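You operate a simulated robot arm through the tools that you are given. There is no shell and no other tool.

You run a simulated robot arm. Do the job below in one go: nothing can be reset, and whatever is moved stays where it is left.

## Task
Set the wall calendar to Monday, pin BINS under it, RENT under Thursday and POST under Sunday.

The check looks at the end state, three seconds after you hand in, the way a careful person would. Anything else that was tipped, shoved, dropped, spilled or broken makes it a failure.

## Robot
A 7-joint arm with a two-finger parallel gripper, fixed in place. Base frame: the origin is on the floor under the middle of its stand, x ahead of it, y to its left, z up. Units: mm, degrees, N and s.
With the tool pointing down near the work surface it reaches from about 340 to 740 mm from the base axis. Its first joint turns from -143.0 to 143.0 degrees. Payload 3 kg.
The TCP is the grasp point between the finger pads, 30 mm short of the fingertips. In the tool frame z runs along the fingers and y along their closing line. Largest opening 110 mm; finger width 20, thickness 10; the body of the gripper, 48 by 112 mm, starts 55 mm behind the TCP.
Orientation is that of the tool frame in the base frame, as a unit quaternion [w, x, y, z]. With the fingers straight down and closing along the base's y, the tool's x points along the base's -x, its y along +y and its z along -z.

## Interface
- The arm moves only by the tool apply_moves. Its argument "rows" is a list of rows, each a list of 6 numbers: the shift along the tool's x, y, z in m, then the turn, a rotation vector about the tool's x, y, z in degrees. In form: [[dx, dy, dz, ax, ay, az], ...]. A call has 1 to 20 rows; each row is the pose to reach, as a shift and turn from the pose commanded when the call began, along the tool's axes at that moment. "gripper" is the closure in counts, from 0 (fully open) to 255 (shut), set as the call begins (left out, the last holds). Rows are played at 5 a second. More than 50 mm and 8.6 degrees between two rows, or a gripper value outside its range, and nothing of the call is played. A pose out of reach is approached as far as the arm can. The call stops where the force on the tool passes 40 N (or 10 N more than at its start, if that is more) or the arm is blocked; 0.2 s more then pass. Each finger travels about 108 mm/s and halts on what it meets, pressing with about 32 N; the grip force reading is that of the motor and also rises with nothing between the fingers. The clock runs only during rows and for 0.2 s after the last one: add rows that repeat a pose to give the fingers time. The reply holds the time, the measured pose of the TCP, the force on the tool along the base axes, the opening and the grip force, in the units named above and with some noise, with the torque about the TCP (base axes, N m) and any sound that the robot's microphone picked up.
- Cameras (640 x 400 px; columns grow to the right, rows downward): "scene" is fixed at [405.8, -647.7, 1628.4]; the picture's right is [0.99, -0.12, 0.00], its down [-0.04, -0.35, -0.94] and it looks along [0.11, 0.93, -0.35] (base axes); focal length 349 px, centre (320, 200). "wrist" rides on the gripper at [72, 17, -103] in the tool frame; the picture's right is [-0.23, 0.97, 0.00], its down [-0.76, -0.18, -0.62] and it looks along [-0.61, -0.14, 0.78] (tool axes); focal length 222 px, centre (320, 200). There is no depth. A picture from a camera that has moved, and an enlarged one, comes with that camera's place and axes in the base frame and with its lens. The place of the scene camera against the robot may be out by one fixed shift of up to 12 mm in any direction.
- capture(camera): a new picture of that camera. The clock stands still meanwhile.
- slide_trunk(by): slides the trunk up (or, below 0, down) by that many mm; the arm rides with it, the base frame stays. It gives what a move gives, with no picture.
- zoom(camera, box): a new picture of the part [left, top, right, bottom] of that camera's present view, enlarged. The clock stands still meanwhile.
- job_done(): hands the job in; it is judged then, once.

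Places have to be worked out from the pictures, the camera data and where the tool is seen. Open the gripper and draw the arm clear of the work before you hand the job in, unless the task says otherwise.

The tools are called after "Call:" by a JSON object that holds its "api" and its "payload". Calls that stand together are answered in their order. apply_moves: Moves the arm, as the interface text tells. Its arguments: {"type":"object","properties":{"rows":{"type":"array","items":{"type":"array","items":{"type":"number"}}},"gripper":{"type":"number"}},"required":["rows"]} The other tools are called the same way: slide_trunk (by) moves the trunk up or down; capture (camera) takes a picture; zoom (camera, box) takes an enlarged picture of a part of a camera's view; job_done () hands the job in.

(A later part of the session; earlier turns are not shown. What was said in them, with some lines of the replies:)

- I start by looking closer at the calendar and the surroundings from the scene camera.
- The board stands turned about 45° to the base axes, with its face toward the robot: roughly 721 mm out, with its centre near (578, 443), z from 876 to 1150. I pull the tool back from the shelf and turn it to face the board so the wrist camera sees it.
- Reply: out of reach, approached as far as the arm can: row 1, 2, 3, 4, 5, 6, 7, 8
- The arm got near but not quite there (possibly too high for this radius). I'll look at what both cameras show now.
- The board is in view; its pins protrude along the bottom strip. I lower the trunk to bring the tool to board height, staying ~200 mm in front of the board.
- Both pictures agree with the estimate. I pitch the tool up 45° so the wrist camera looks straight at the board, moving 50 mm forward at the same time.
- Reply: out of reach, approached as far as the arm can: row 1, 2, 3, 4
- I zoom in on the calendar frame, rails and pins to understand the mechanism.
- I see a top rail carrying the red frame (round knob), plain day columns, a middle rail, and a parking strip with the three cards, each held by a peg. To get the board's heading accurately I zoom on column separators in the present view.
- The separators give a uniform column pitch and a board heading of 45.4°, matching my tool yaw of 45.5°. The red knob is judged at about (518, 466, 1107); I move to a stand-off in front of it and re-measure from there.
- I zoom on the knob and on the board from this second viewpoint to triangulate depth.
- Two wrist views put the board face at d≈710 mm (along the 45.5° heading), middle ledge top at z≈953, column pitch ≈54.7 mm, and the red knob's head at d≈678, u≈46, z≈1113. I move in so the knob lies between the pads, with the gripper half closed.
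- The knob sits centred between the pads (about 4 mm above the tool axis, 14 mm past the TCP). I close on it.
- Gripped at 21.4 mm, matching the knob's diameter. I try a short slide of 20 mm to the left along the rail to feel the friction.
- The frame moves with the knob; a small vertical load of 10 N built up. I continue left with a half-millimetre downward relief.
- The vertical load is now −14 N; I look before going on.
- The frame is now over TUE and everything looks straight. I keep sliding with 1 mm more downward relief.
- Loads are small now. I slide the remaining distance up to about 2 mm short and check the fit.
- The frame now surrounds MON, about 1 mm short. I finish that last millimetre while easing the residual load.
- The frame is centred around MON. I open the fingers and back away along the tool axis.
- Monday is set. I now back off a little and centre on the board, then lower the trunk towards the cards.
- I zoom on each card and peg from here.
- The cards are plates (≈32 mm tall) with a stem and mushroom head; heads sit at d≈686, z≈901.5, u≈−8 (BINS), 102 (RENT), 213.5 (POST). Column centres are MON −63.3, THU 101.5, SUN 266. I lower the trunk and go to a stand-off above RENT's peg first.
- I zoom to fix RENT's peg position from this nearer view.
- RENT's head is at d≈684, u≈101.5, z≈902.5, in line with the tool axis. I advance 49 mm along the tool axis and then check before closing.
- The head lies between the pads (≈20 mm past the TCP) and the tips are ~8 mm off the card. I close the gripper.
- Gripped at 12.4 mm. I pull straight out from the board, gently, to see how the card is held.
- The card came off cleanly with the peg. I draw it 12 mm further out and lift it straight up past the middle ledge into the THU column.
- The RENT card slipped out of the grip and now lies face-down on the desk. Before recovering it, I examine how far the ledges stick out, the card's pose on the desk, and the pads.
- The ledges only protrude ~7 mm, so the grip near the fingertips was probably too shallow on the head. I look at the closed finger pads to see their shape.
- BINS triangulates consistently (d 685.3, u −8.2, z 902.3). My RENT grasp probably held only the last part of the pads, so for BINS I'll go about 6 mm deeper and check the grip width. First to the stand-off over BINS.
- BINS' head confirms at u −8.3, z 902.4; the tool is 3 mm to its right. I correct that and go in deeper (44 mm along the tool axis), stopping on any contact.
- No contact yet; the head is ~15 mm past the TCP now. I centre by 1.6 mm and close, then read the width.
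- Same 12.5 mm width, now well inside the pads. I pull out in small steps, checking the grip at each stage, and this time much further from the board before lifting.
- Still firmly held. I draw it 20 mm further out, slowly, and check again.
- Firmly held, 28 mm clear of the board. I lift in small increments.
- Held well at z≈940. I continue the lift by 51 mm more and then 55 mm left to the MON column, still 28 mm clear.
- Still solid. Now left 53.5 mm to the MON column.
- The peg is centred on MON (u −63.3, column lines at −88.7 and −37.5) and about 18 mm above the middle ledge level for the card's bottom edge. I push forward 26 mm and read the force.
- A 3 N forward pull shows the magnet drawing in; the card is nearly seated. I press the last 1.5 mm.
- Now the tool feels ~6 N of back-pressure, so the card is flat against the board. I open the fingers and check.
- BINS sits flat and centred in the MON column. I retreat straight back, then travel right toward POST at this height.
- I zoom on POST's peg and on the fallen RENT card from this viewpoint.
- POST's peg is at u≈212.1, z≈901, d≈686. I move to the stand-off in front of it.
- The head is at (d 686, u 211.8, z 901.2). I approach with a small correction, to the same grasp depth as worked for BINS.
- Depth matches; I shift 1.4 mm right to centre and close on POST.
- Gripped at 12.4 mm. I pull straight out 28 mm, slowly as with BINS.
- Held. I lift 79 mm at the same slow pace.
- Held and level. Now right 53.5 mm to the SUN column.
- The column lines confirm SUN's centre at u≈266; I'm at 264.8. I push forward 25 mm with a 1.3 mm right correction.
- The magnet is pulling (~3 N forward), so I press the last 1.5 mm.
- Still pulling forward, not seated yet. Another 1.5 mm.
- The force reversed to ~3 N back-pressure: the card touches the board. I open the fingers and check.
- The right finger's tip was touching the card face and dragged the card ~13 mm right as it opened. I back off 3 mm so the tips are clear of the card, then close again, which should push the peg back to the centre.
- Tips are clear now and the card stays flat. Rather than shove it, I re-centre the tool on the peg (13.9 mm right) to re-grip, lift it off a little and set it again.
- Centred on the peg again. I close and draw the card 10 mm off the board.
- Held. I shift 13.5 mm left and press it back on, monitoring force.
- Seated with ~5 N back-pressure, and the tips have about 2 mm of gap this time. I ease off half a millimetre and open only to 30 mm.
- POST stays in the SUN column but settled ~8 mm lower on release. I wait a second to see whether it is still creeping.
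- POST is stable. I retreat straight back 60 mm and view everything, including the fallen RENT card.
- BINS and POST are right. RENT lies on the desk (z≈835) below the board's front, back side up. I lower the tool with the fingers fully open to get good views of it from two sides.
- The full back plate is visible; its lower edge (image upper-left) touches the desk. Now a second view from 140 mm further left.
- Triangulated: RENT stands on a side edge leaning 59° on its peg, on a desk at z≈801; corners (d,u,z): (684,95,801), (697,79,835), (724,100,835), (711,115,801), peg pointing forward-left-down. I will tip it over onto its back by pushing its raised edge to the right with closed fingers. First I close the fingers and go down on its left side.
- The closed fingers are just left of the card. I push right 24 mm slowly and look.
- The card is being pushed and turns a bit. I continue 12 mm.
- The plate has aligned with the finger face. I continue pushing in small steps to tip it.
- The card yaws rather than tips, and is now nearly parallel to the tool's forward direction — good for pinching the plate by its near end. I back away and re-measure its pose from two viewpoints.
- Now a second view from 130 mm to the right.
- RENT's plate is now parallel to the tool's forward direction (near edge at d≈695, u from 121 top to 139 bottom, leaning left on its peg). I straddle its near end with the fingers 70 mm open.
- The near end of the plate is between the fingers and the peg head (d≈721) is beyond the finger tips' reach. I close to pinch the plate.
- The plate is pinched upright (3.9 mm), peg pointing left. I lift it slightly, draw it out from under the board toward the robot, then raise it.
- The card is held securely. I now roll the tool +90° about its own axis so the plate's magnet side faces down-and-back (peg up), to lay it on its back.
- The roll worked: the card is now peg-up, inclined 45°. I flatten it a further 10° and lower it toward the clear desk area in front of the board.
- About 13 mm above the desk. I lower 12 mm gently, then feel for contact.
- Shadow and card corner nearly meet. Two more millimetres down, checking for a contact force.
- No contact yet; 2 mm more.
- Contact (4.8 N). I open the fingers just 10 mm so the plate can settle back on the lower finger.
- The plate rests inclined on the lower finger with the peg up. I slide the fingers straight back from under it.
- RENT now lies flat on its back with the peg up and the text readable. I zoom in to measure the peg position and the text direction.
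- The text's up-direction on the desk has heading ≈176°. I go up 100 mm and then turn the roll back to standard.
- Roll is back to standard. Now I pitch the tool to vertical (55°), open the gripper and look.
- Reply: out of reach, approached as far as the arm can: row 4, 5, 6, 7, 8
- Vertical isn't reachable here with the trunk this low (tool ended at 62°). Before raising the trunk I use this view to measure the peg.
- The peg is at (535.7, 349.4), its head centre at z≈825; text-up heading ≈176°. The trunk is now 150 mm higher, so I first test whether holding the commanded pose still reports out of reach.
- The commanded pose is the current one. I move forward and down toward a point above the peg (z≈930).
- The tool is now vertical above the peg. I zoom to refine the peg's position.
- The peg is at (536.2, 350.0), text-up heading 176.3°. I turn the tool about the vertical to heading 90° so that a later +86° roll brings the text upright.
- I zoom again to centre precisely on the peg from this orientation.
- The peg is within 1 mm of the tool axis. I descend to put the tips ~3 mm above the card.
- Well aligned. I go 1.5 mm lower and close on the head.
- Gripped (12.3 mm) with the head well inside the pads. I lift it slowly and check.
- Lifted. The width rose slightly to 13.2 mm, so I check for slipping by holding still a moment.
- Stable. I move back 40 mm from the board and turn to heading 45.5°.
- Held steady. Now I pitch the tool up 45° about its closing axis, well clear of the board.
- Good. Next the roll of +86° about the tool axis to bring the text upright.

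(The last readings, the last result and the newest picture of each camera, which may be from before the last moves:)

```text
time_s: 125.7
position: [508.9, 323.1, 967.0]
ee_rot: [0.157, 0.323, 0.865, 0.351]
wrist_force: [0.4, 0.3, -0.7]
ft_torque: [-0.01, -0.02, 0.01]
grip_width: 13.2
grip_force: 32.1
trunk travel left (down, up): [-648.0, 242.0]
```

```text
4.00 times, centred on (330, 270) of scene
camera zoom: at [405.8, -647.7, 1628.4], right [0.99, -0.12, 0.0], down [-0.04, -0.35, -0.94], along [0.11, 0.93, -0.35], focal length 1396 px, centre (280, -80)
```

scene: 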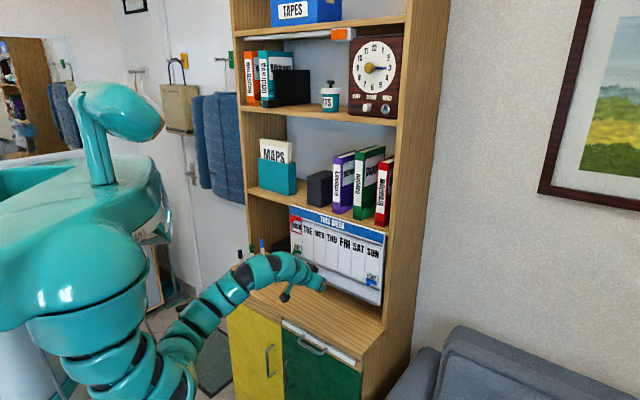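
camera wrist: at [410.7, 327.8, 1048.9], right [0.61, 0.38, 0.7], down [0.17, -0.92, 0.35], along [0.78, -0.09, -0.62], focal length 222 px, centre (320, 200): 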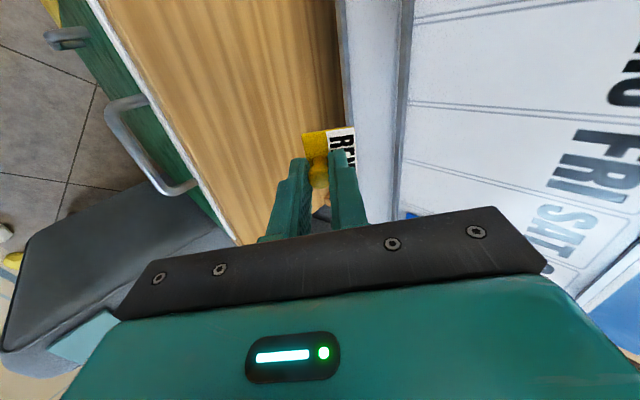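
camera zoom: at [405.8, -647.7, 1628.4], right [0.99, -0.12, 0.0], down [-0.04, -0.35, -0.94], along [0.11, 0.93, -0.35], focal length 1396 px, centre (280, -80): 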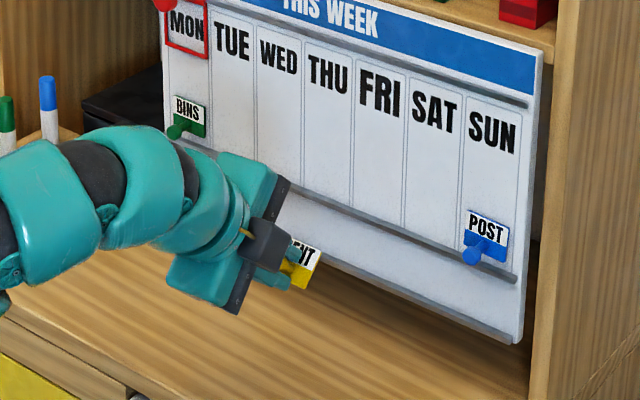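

The RENT text is now upright as seen from the front. I level the tool (45° pitch up) so the card's back faces the board squarely.

Call:
{"api": "apply_moves", "payload": {"rows": [[0, 0, 0, -7.5, -0.48, 0], [0, 0, 0, -15, -0.97, 0], [0, 0, 0, -22.4, -1.45, 0], [0, 0, 0, -29.9, -1.93, 0], [0, 0, 0, -37.4, -2.4, 0], [0, 0, 0, -44.9, -2.9, 0], [0, 0, 0, -44.9, -2.9, 0]]}}

Call:
{"api": "capture", "payload": {"camera": "wrist"}}

Call:
{"api": "zoom", "payload": {"camera": "scene", "box": [250, 220, 410, 320]}}

```text
time_s: 127.3
position: [508.8, 320.7, 966.3]
ee_rot: [0.292, 0.247, 0.662, 0.645]
wrist_force: [-0.1, -0.3, -0.3]
ft_torque: [0.0, 0.03, 0.04]
grip_width: 12.9
grip_force: 32.4
trunk travel left (down, up): [-648.0, 242.0]
```

```text
taken
camera wrist: at [383.2, 299.4, 978.6], right [0.11, -0.12, 0.99], down [0.11, -0.99, -0.13], along [0.99, 0.12, -0.1], focal length 222 px, centre (320, 200)
```

wrist: 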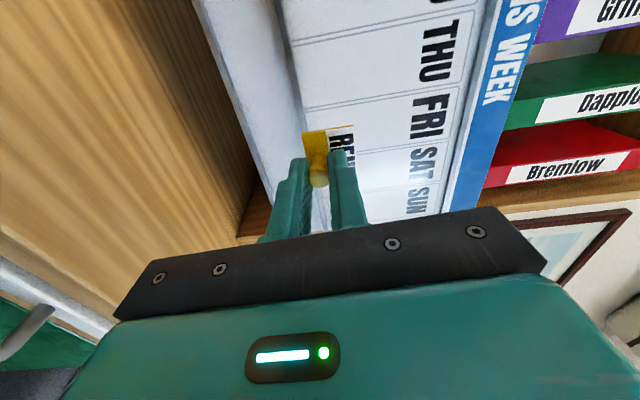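

```text
4.00 times, centred on (330, 270) of scene
camera zoom: at [405.8, -647.7, 1628.4], right [0.99, -0.12, 0.0], down [-0.04, -0.35, -0.94], along [0.11, 0.93, -0.35], focal length 1396 px, centre (280, -80)
```

zoom: 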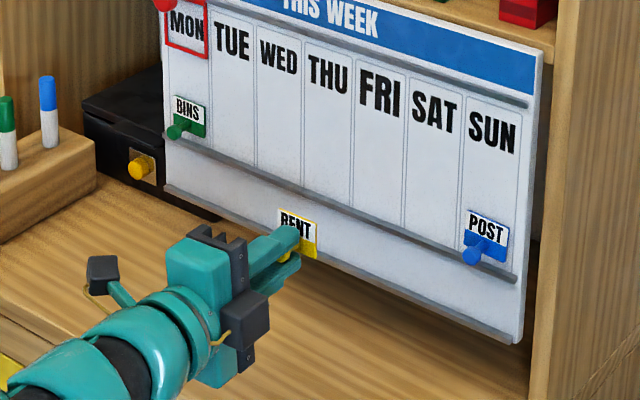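

RENT is upright and facing the board squarely, tool level. I move to the THU column (u≈101.5, z≈985) about 22 mm short of contact.

Call:
{"api": "apply_moves", "payload": {"rows": [[0.0087, 0.0051, 0.008, 0, 0, 0], [0.0174, 0.0103, 0.02, 0, 0, 0], [0.026, 0.0154, 0.034, 0, 0, 0], [0.0347, 0.0206, 0.048, 0, 0, 0], [0.0347, 0.0206, 0.058, 0, 0, 0], [0.0347, 0.0206, 0.0649, 0, 0, 0], [0.0347, 0.0206, 0.0649, 0, 0, 0]]}}

Call:
{"api": "capture", "payload": {"camera": "wrist"}}

Call:
{"api": "zoom", "payload": {"camera": "scene", "box": [270, 210, 398, 290]}}

```text
time_s: 128.9
position: [527.6, 394.6, 986.4]
ee_rot: [0.291, 0.246, 0.662, 0.646]
wrist_force: [-0.6, -0.1, -0.3]
ft_torque: [0.01, 0.02, 0.03]
grip_width: 13.1
grip_force: 32.2
trunk travel left (down, up): [-648.0, 242.0]
```

```text
taken
camera wrist: at [403.1, 372.9, 998.1], right [0.11, -0.12, 0.99], down [0.11, -0.99, -0.13], along [0.99, 0.12, -0.1], focal length 222 px, centre (320, 200)
```

wrist: 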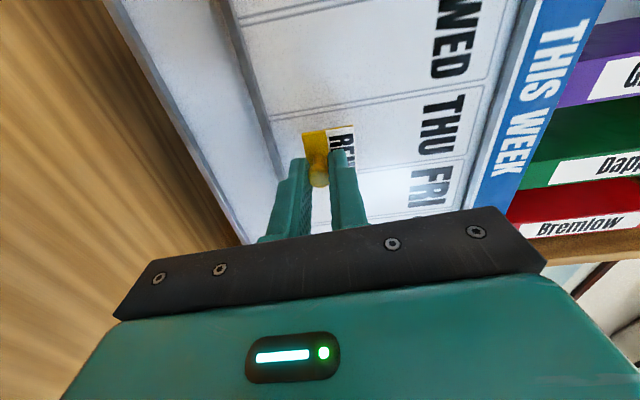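

```text
5.00 times, centred on (334, 250) of scene
camera zoom: at [405.8, -647.7, 1628.4], right [0.99, -0.12, 0.0], down [-0.04, -0.35, -0.94], along [0.11, 0.93, -0.35], focal length 1745 px, centre (250, -50)
```

zoom: 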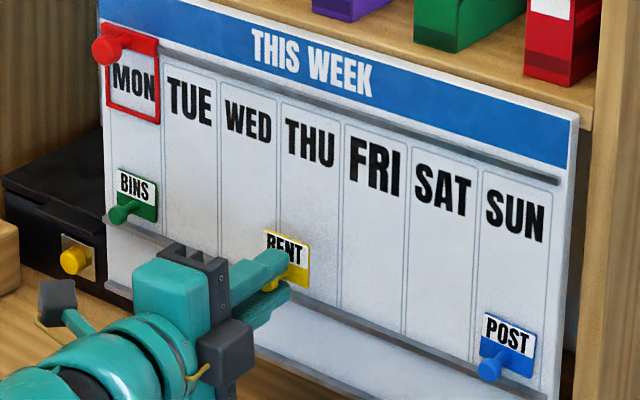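

Well placed; I correct 2.5 mm to the right and approach slowly to near contact.

Call:
{"api": "apply_moves", "payload": {"rows": [[-0.0012, 0, 0.003, 0, 0, 0], [-0.0025, 0, 0.007, 0, 0, 0], [-0.0025, 0, 0.011, 0, 0, 0], [-0.0025, 0, 0.015, 0, 0, 0], [-0.0025, 0, 0.0175, 0, 0, 0], [-0.0025, 0, 0.0195, 0, 0, 0]]}}

Call:
{"api": "zoom", "payload": {"camera": "wrist", "box": [240, 90, 400, 190]}}

Call:
{"api": "zoom", "payload": {"camera": "scene", "box": [302, 225, 366, 265]}}

```text
time_s: 130.3
position: [543.0, 404.9, 986.3]
ee_rot: [0.29, 0.247, 0.662, 0.645]
wrist_force: [-0.1, 0.6, -0.1]
ft_torque: [0.0, -0.04, 0.01]
grip_width: 13.0
grip_force: 32.3
trunk travel left (down, up): [-648.0, 242.0]
```

```text
4.00 times, centred on (320, 140) of wrist
camera zoom: at [419.0, 383.1, 997.5], right [0.11, -0.12, 0.99], down [0.11, -0.99, -0.13], along [0.99, 0.12, -0.1], focal length 888 px, centre (320, 440)
```

zoom: 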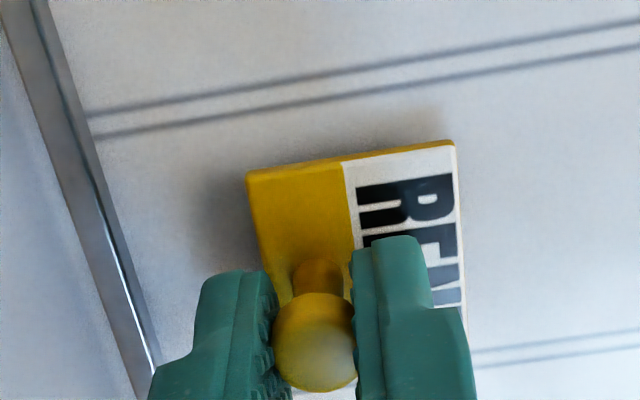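

```text
10.00 times, centred on (334, 245) of scene
camera zoom: at [405.8, -647.7, 1628.4], right [0.99, -0.12, 0.0], down [-0.04, -0.35, -0.94], along [0.11, 0.93, -0.35], focal length 3491 px, centre (180, -250)
```

zoom: 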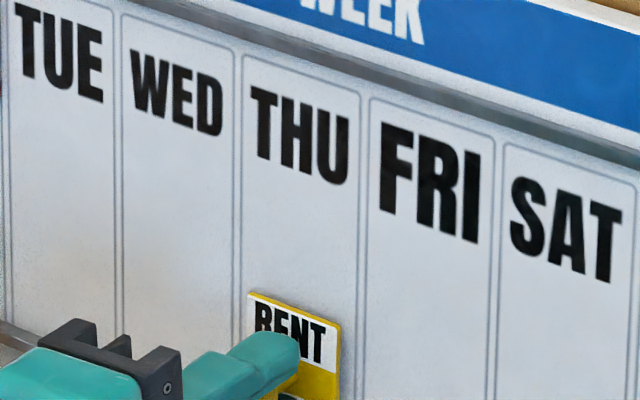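

Nearly touching and centred in THU. I press forward 2 mm more, watching the force.

Call:
{"api": "apply_moves", "payload": {"rows": [[0, 0, 0.0007, 0, 0, 0], [0, 0, 0.0014, 0, 0, 0], [0, 0, 0.002, 0, 0, 0]]}}

```text
time_s: 131.1
position: [543.9, 405.5, 986.4]
ee_rot: [0.29, 0.246, 0.662, 0.646]
wrist_force: [1.4, 1.7, -0.1]
ft_torque: [-0.01, 0.06, -0.03]
grip_width: 13.0
grip_force: 31.9
trunk travel left (down, up): [-648.0, 242.0]
```

Magnet pull is beginning (+2 N). Another 2 mm.

Call:
{"api": "apply_moves", "payload": {"rows": [[0, 0, 0.0007, 0, 0, 0], [0, 0, 0.0014, 0, 0, 0], [0, 0, 0.002, 0, 0, 0]]}}

```text
time_s: 131.9
position: [544.6, 408.3, 985.8]
ee_rot: [0.29, 0.245, 0.662, 0.646]
wrist_force: [-10.7, -11.5, -2.4]
ft_torque: [0.03, 0.01, -0.15]
grip_width: 13.2
grip_force: 32.3
trunk travel left (down, up): [-648.0, 242.0]
```

Seated with ~16 N of press. I ease 0.5 mm (keeping contact) and open the fingers modestly.

Call:
{"api": "apply_moves", "payload": {"rows": [[0, 0, -0.0005, 0, 0, 0], [0, 0, -0.0005, 0, 0, 0]]}}

Call:
{"api": "apply_moves", "payload": {"rows": [[0, 0, 0, 0, 0, 0], [0, 0, 0, 0, 0, 0], [0, 0, 0, 0, 0, 0]], "gripper": 199}}

Call:
{"api": "zoom", "payload": {"camera": "wrist", "box": [240, 90, 400, 190]}}

Call:
{"api": "zoom", "payload": {"camera": "scene", "box": [302, 225, 366, 265]}}

```text
time_s: 132.5
position: [545.6, 407.1, 985.8]
ee_rot: [0.29, 0.247, 0.661, 0.646]
wrist_force: [-9.6, -9.9, -3.5]
ft_torque: [0.0, 0.03, -0.1]
grip_width: 13.1
grip_force: 32.5
trunk travel left (down, up): [-648.0, 242.0]
```

```text
time_s: 133.3
position: [545.9, 408.5, 985.5]
ee_rot: [0.289, 0.246, 0.663, 0.646]
wrist_force: [0.4, 0.2, 0.0]
ft_torque: [-0.03, 0.01, 0.01]
grip_width: 24.3
grip_force: 0.1
trunk travel left (down, up): [-648.0, 242.0]
```

```text
4.00 times, centred on (320, 140) of wrist
camera zoom: at [421.0, 386.4, 997.5], right [0.11, -0.12, 0.99], down [0.11, -0.99, -0.13], along [0.99, 0.13, -0.1], focal length 888 px, centre (320, 440)
```

zoom: 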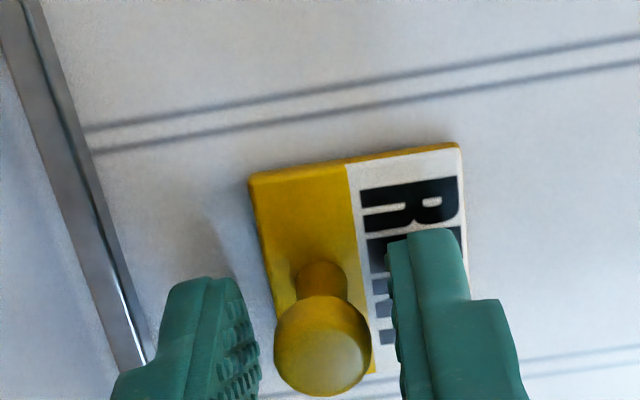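

```text
10.00 times, centred on (334, 245) of scene
camera zoom: at [405.8, -647.7, 1628.4], right [0.99, -0.12, 0.0], down [-0.04, -0.35, -0.94], along [0.11, 0.93, -0.35], focal length 3491 px, centre (180, -250)
```

zoom: 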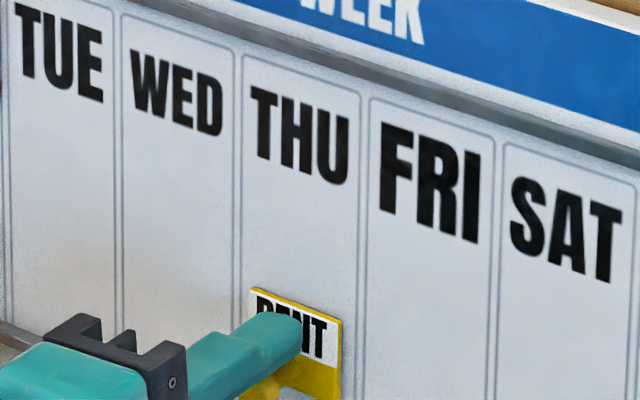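

RENT stays on the board in the THU column. I withdraw straight back 100 mm and check the whole calendar.

Call:
{"api": "apply_moves", "payload": {"rows": [[0, 0, -0.005, 0, 0, 0], [0, 0, -0.012, 0, 0, 0], [0, 0, -0.022, 0, 0, 0], [0, 0, -0.036, 0, 0, 0], [0, 0, -0.055, 0, 0, 0], [0, 0, -0.078, 0, 0, 0], [0, 0, -0.1, 0, 0, 0], [0, 0, -0.1, 0, 0, 0]]}}

Call:
{"api": "capture", "payload": {"camera": "wrist"}}

Call:
{"api": "zoom", "payload": {"camera": "scene", "box": [270, 200, 414, 290]}}

```text
time_s: 135.1
position: [474.1, 336.0, 985.0]
ee_rot: [0.29, 0.246, 0.663, 0.645]
wrist_force: [-0.6, 0.8, -0.7]
ft_torque: [0.01, -0.01, -0.05]
grip_width: 24.2
grip_force: 0.1
trunk travel left (down, up): [-648.0, 242.0]
```

```text
taken
camera wrist: at [349.0, 313.8, 997.6], right [0.11, -0.12, 0.99], down [0.11, -0.99, -0.13], along [0.99, 0.12, -0.1], focal length 222 px, centre (320, 200)
```

wrist: 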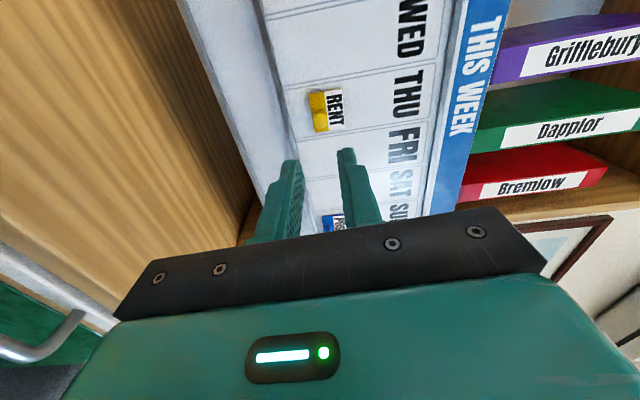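

```text
4.44 times, centred on (342, 245) of scene
camera zoom: at [405.8, -647.7, 1628.4], right [0.99, -0.12, 0.0], down [-0.04, -0.35, -0.94], along [0.11, 0.93, -0.35], focal length 1552 px, centre (222, 0)
```

zoom: 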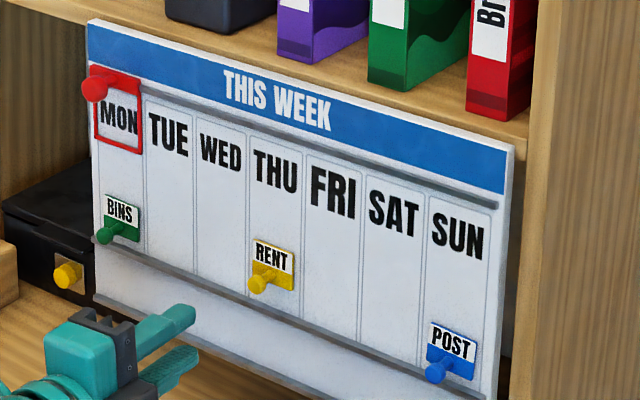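

All three cards are in place and the frame is on MON. I open the gripper fully and retreat further from the board.

Call:
{"api": "apply_moves", "payload": {"rows": [[0, 0, -0.02, 0, 0, 0], [0, 0, -0.045, 0, 0, 0], [0, 0, -0.07, 0, 0, 0], [0, 0, -0.095, 0, 0, 0], [0, 0, -0.12, 0, 0, 0], [0, 0, -0.12, 0, 0, 0]], "gripper": 0}}

Call:
{"api": "capture", "payload": {"camera": "scene"}}

Call:
{"api": "capture", "payload": {"camera": "wrist"}}

Call:
{"api": "zoom", "payload": {"camera": "scene", "box": [220, 180, 412, 300]}}

```text
time_s: 136.7
position: [424.6, 242.0, 996.5]
ee_rot: [0.309, 0.266, 0.648, 0.643]
wrist_force: [-0.1, 0.8, 0.1]
ft_torque: [-0.01, 0.03, 0.0]
grip_width: 109.9
grip_force: 0.1
trunk travel left (down, up): [-648.0, 242.0]
stopped in row 6: the arm was blocked; the commanded pose is now the measured one
```

```text
taken
```

scene: 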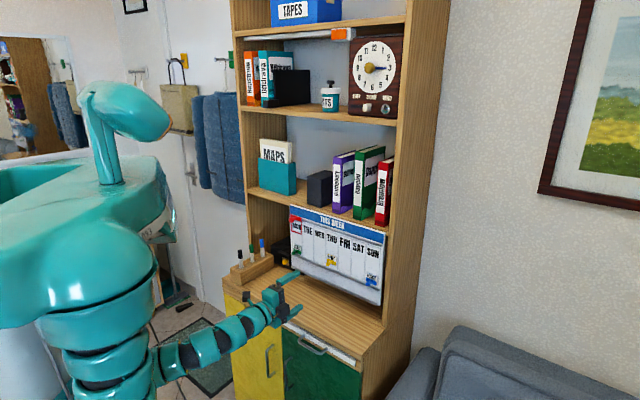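

```text
taken
camera wrist: at [299.2, 228.2, 1007.0], right [0.1, -0.14, 0.99], down [0.06, -0.99, -0.14], along [0.99, 0.07, -0.09], focal length 222 px, centre (320, 200)
```

wrist: 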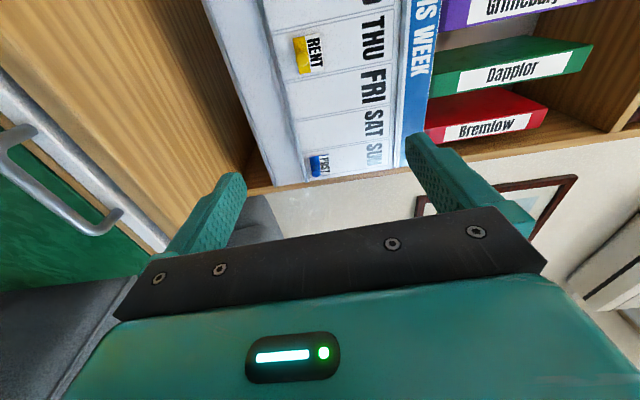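

```text
3.33 times, centred on (316, 240) of scene
camera zoom: at [405.8, -647.7, 1628.4], right [0.99, -0.12, 0.0], down [-0.04, -0.35, -0.94], along [0.11, 0.93, -0.35], focal length 1164 px, centre (333, 67)
```

zoom: 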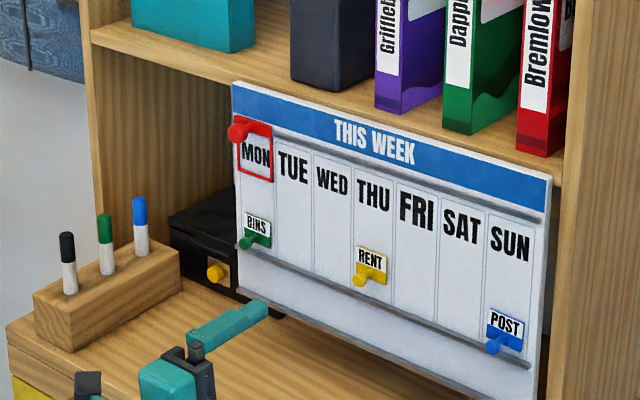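

The retreat ended at a self-block but the gripper is well clear of desk and board. I take a last close look at each card and the frame, then compare the surroundings.

Call:
{"api": "zoom", "payload": {"camera": "scene", "box": [285, 205, 349, 245]}}

Call:
{"api": "zoom", "payload": {"camera": "scene", "box": [285, 240, 349, 280]}}

Call:
{"api": "zoom", "payload": {"camera": "scene", "box": [335, 250, 399, 290]}}

Call:
{"api": "zoom", "payload": {"camera": "wrist", "box": [200, 0, 392, 120]}}

```text
10.00 times, centred on (317, 225) of scene
camera zoom: at [405.8, -647.7, 1628.4], right [0.99, -0.12, 0.0], down [-0.04, -0.35, -0.94], along [0.11, 0.93, -0.35], focal length 3491 px, centre (350, -50)
```

zoom: 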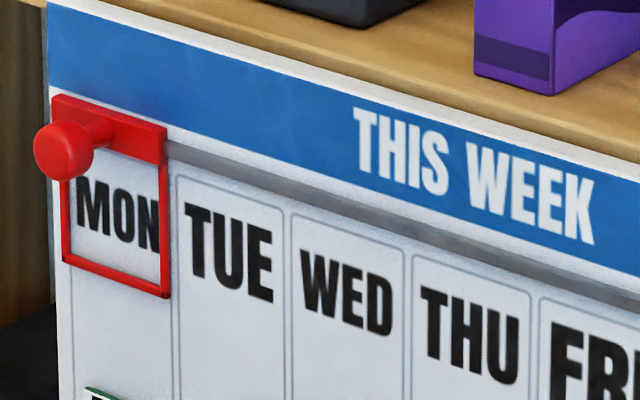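

```text
10.00 times, centred on (317, 260) of scene
camera zoom: at [405.8, -647.7, 1628.4], right [0.99, -0.12, 0.0], down [-0.04, -0.35, -0.94], along [0.11, 0.93, -0.35], focal length 3491 px, centre (350, -400)
```

zoom: 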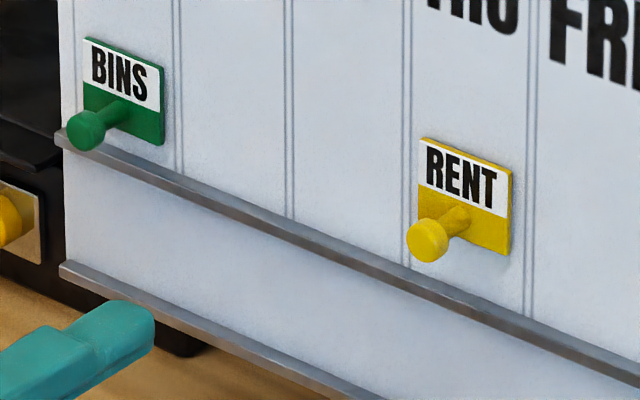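

```text
10.00 times, centred on (367, 270) of scene
camera zoom: at [405.8, -647.7, 1628.4], right [0.99, -0.12, 0.0], down [-0.04, -0.35, -0.94], along [0.11, 0.93, -0.35], focal length 3491 px, centre (-150, -500)
```

zoom: 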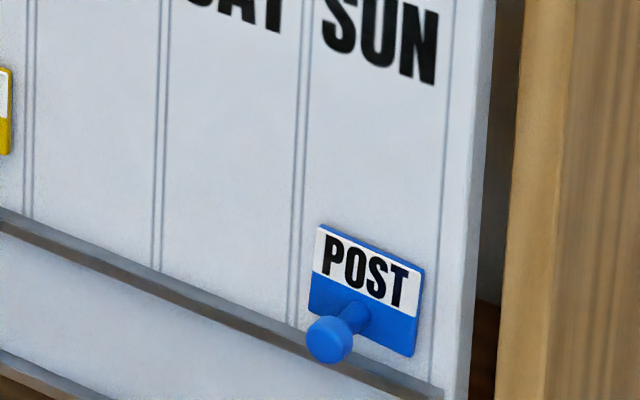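

```text
3.33 times, centred on (296, 60) of wrist
camera zoom: at [299.2, 228.2, 1007.0], right [0.1, -0.14, 0.99], down [0.06, -0.99, -0.14], along [0.99, 0.07, -0.09], focal length 740 px, centre (400, 667)
```

zoom: 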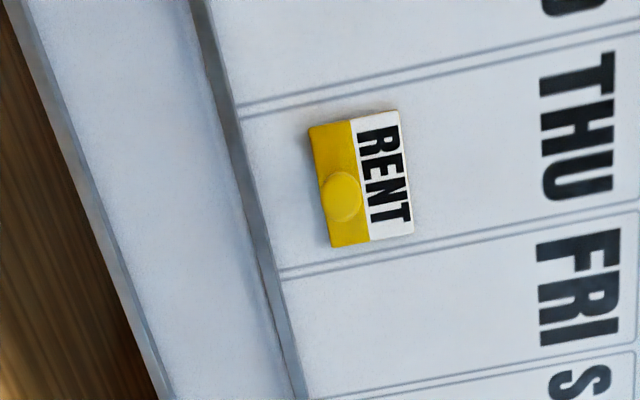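

The frame surrounds MON. BINS, RENT and POST each sit flat inside the MON, THU and SUN columns, nothing else has moved, and the gripper is open and clear. I hand the job in.

Call:
{"api": "job_done", "payload": {}}

```text
The job is handed in.
```

The calendar is set to Monday, with BINS pinned under Monday, RENT under Thursday and POST under Sunday. I have handed the job in.

- **Dropped card:** RENT slipped out of the gripper on its first lift and fell onto the desk. I picked it up again and pinned it. In the last pictures it is flat and upright in the Thursday column.
- **POST:** This card slid sideways when I first released it. I reset it, and it then settled about 8 mm lower than planned. It is still well inside the Sunday column and was not creeping.
- **Final retreat:** The last backward move stopped slightly early because the arm was blocked, probably by the robot's own body. By then the gripper was open and clear of the desk and board.

The last pictures showed nothing else moved or tipped over.
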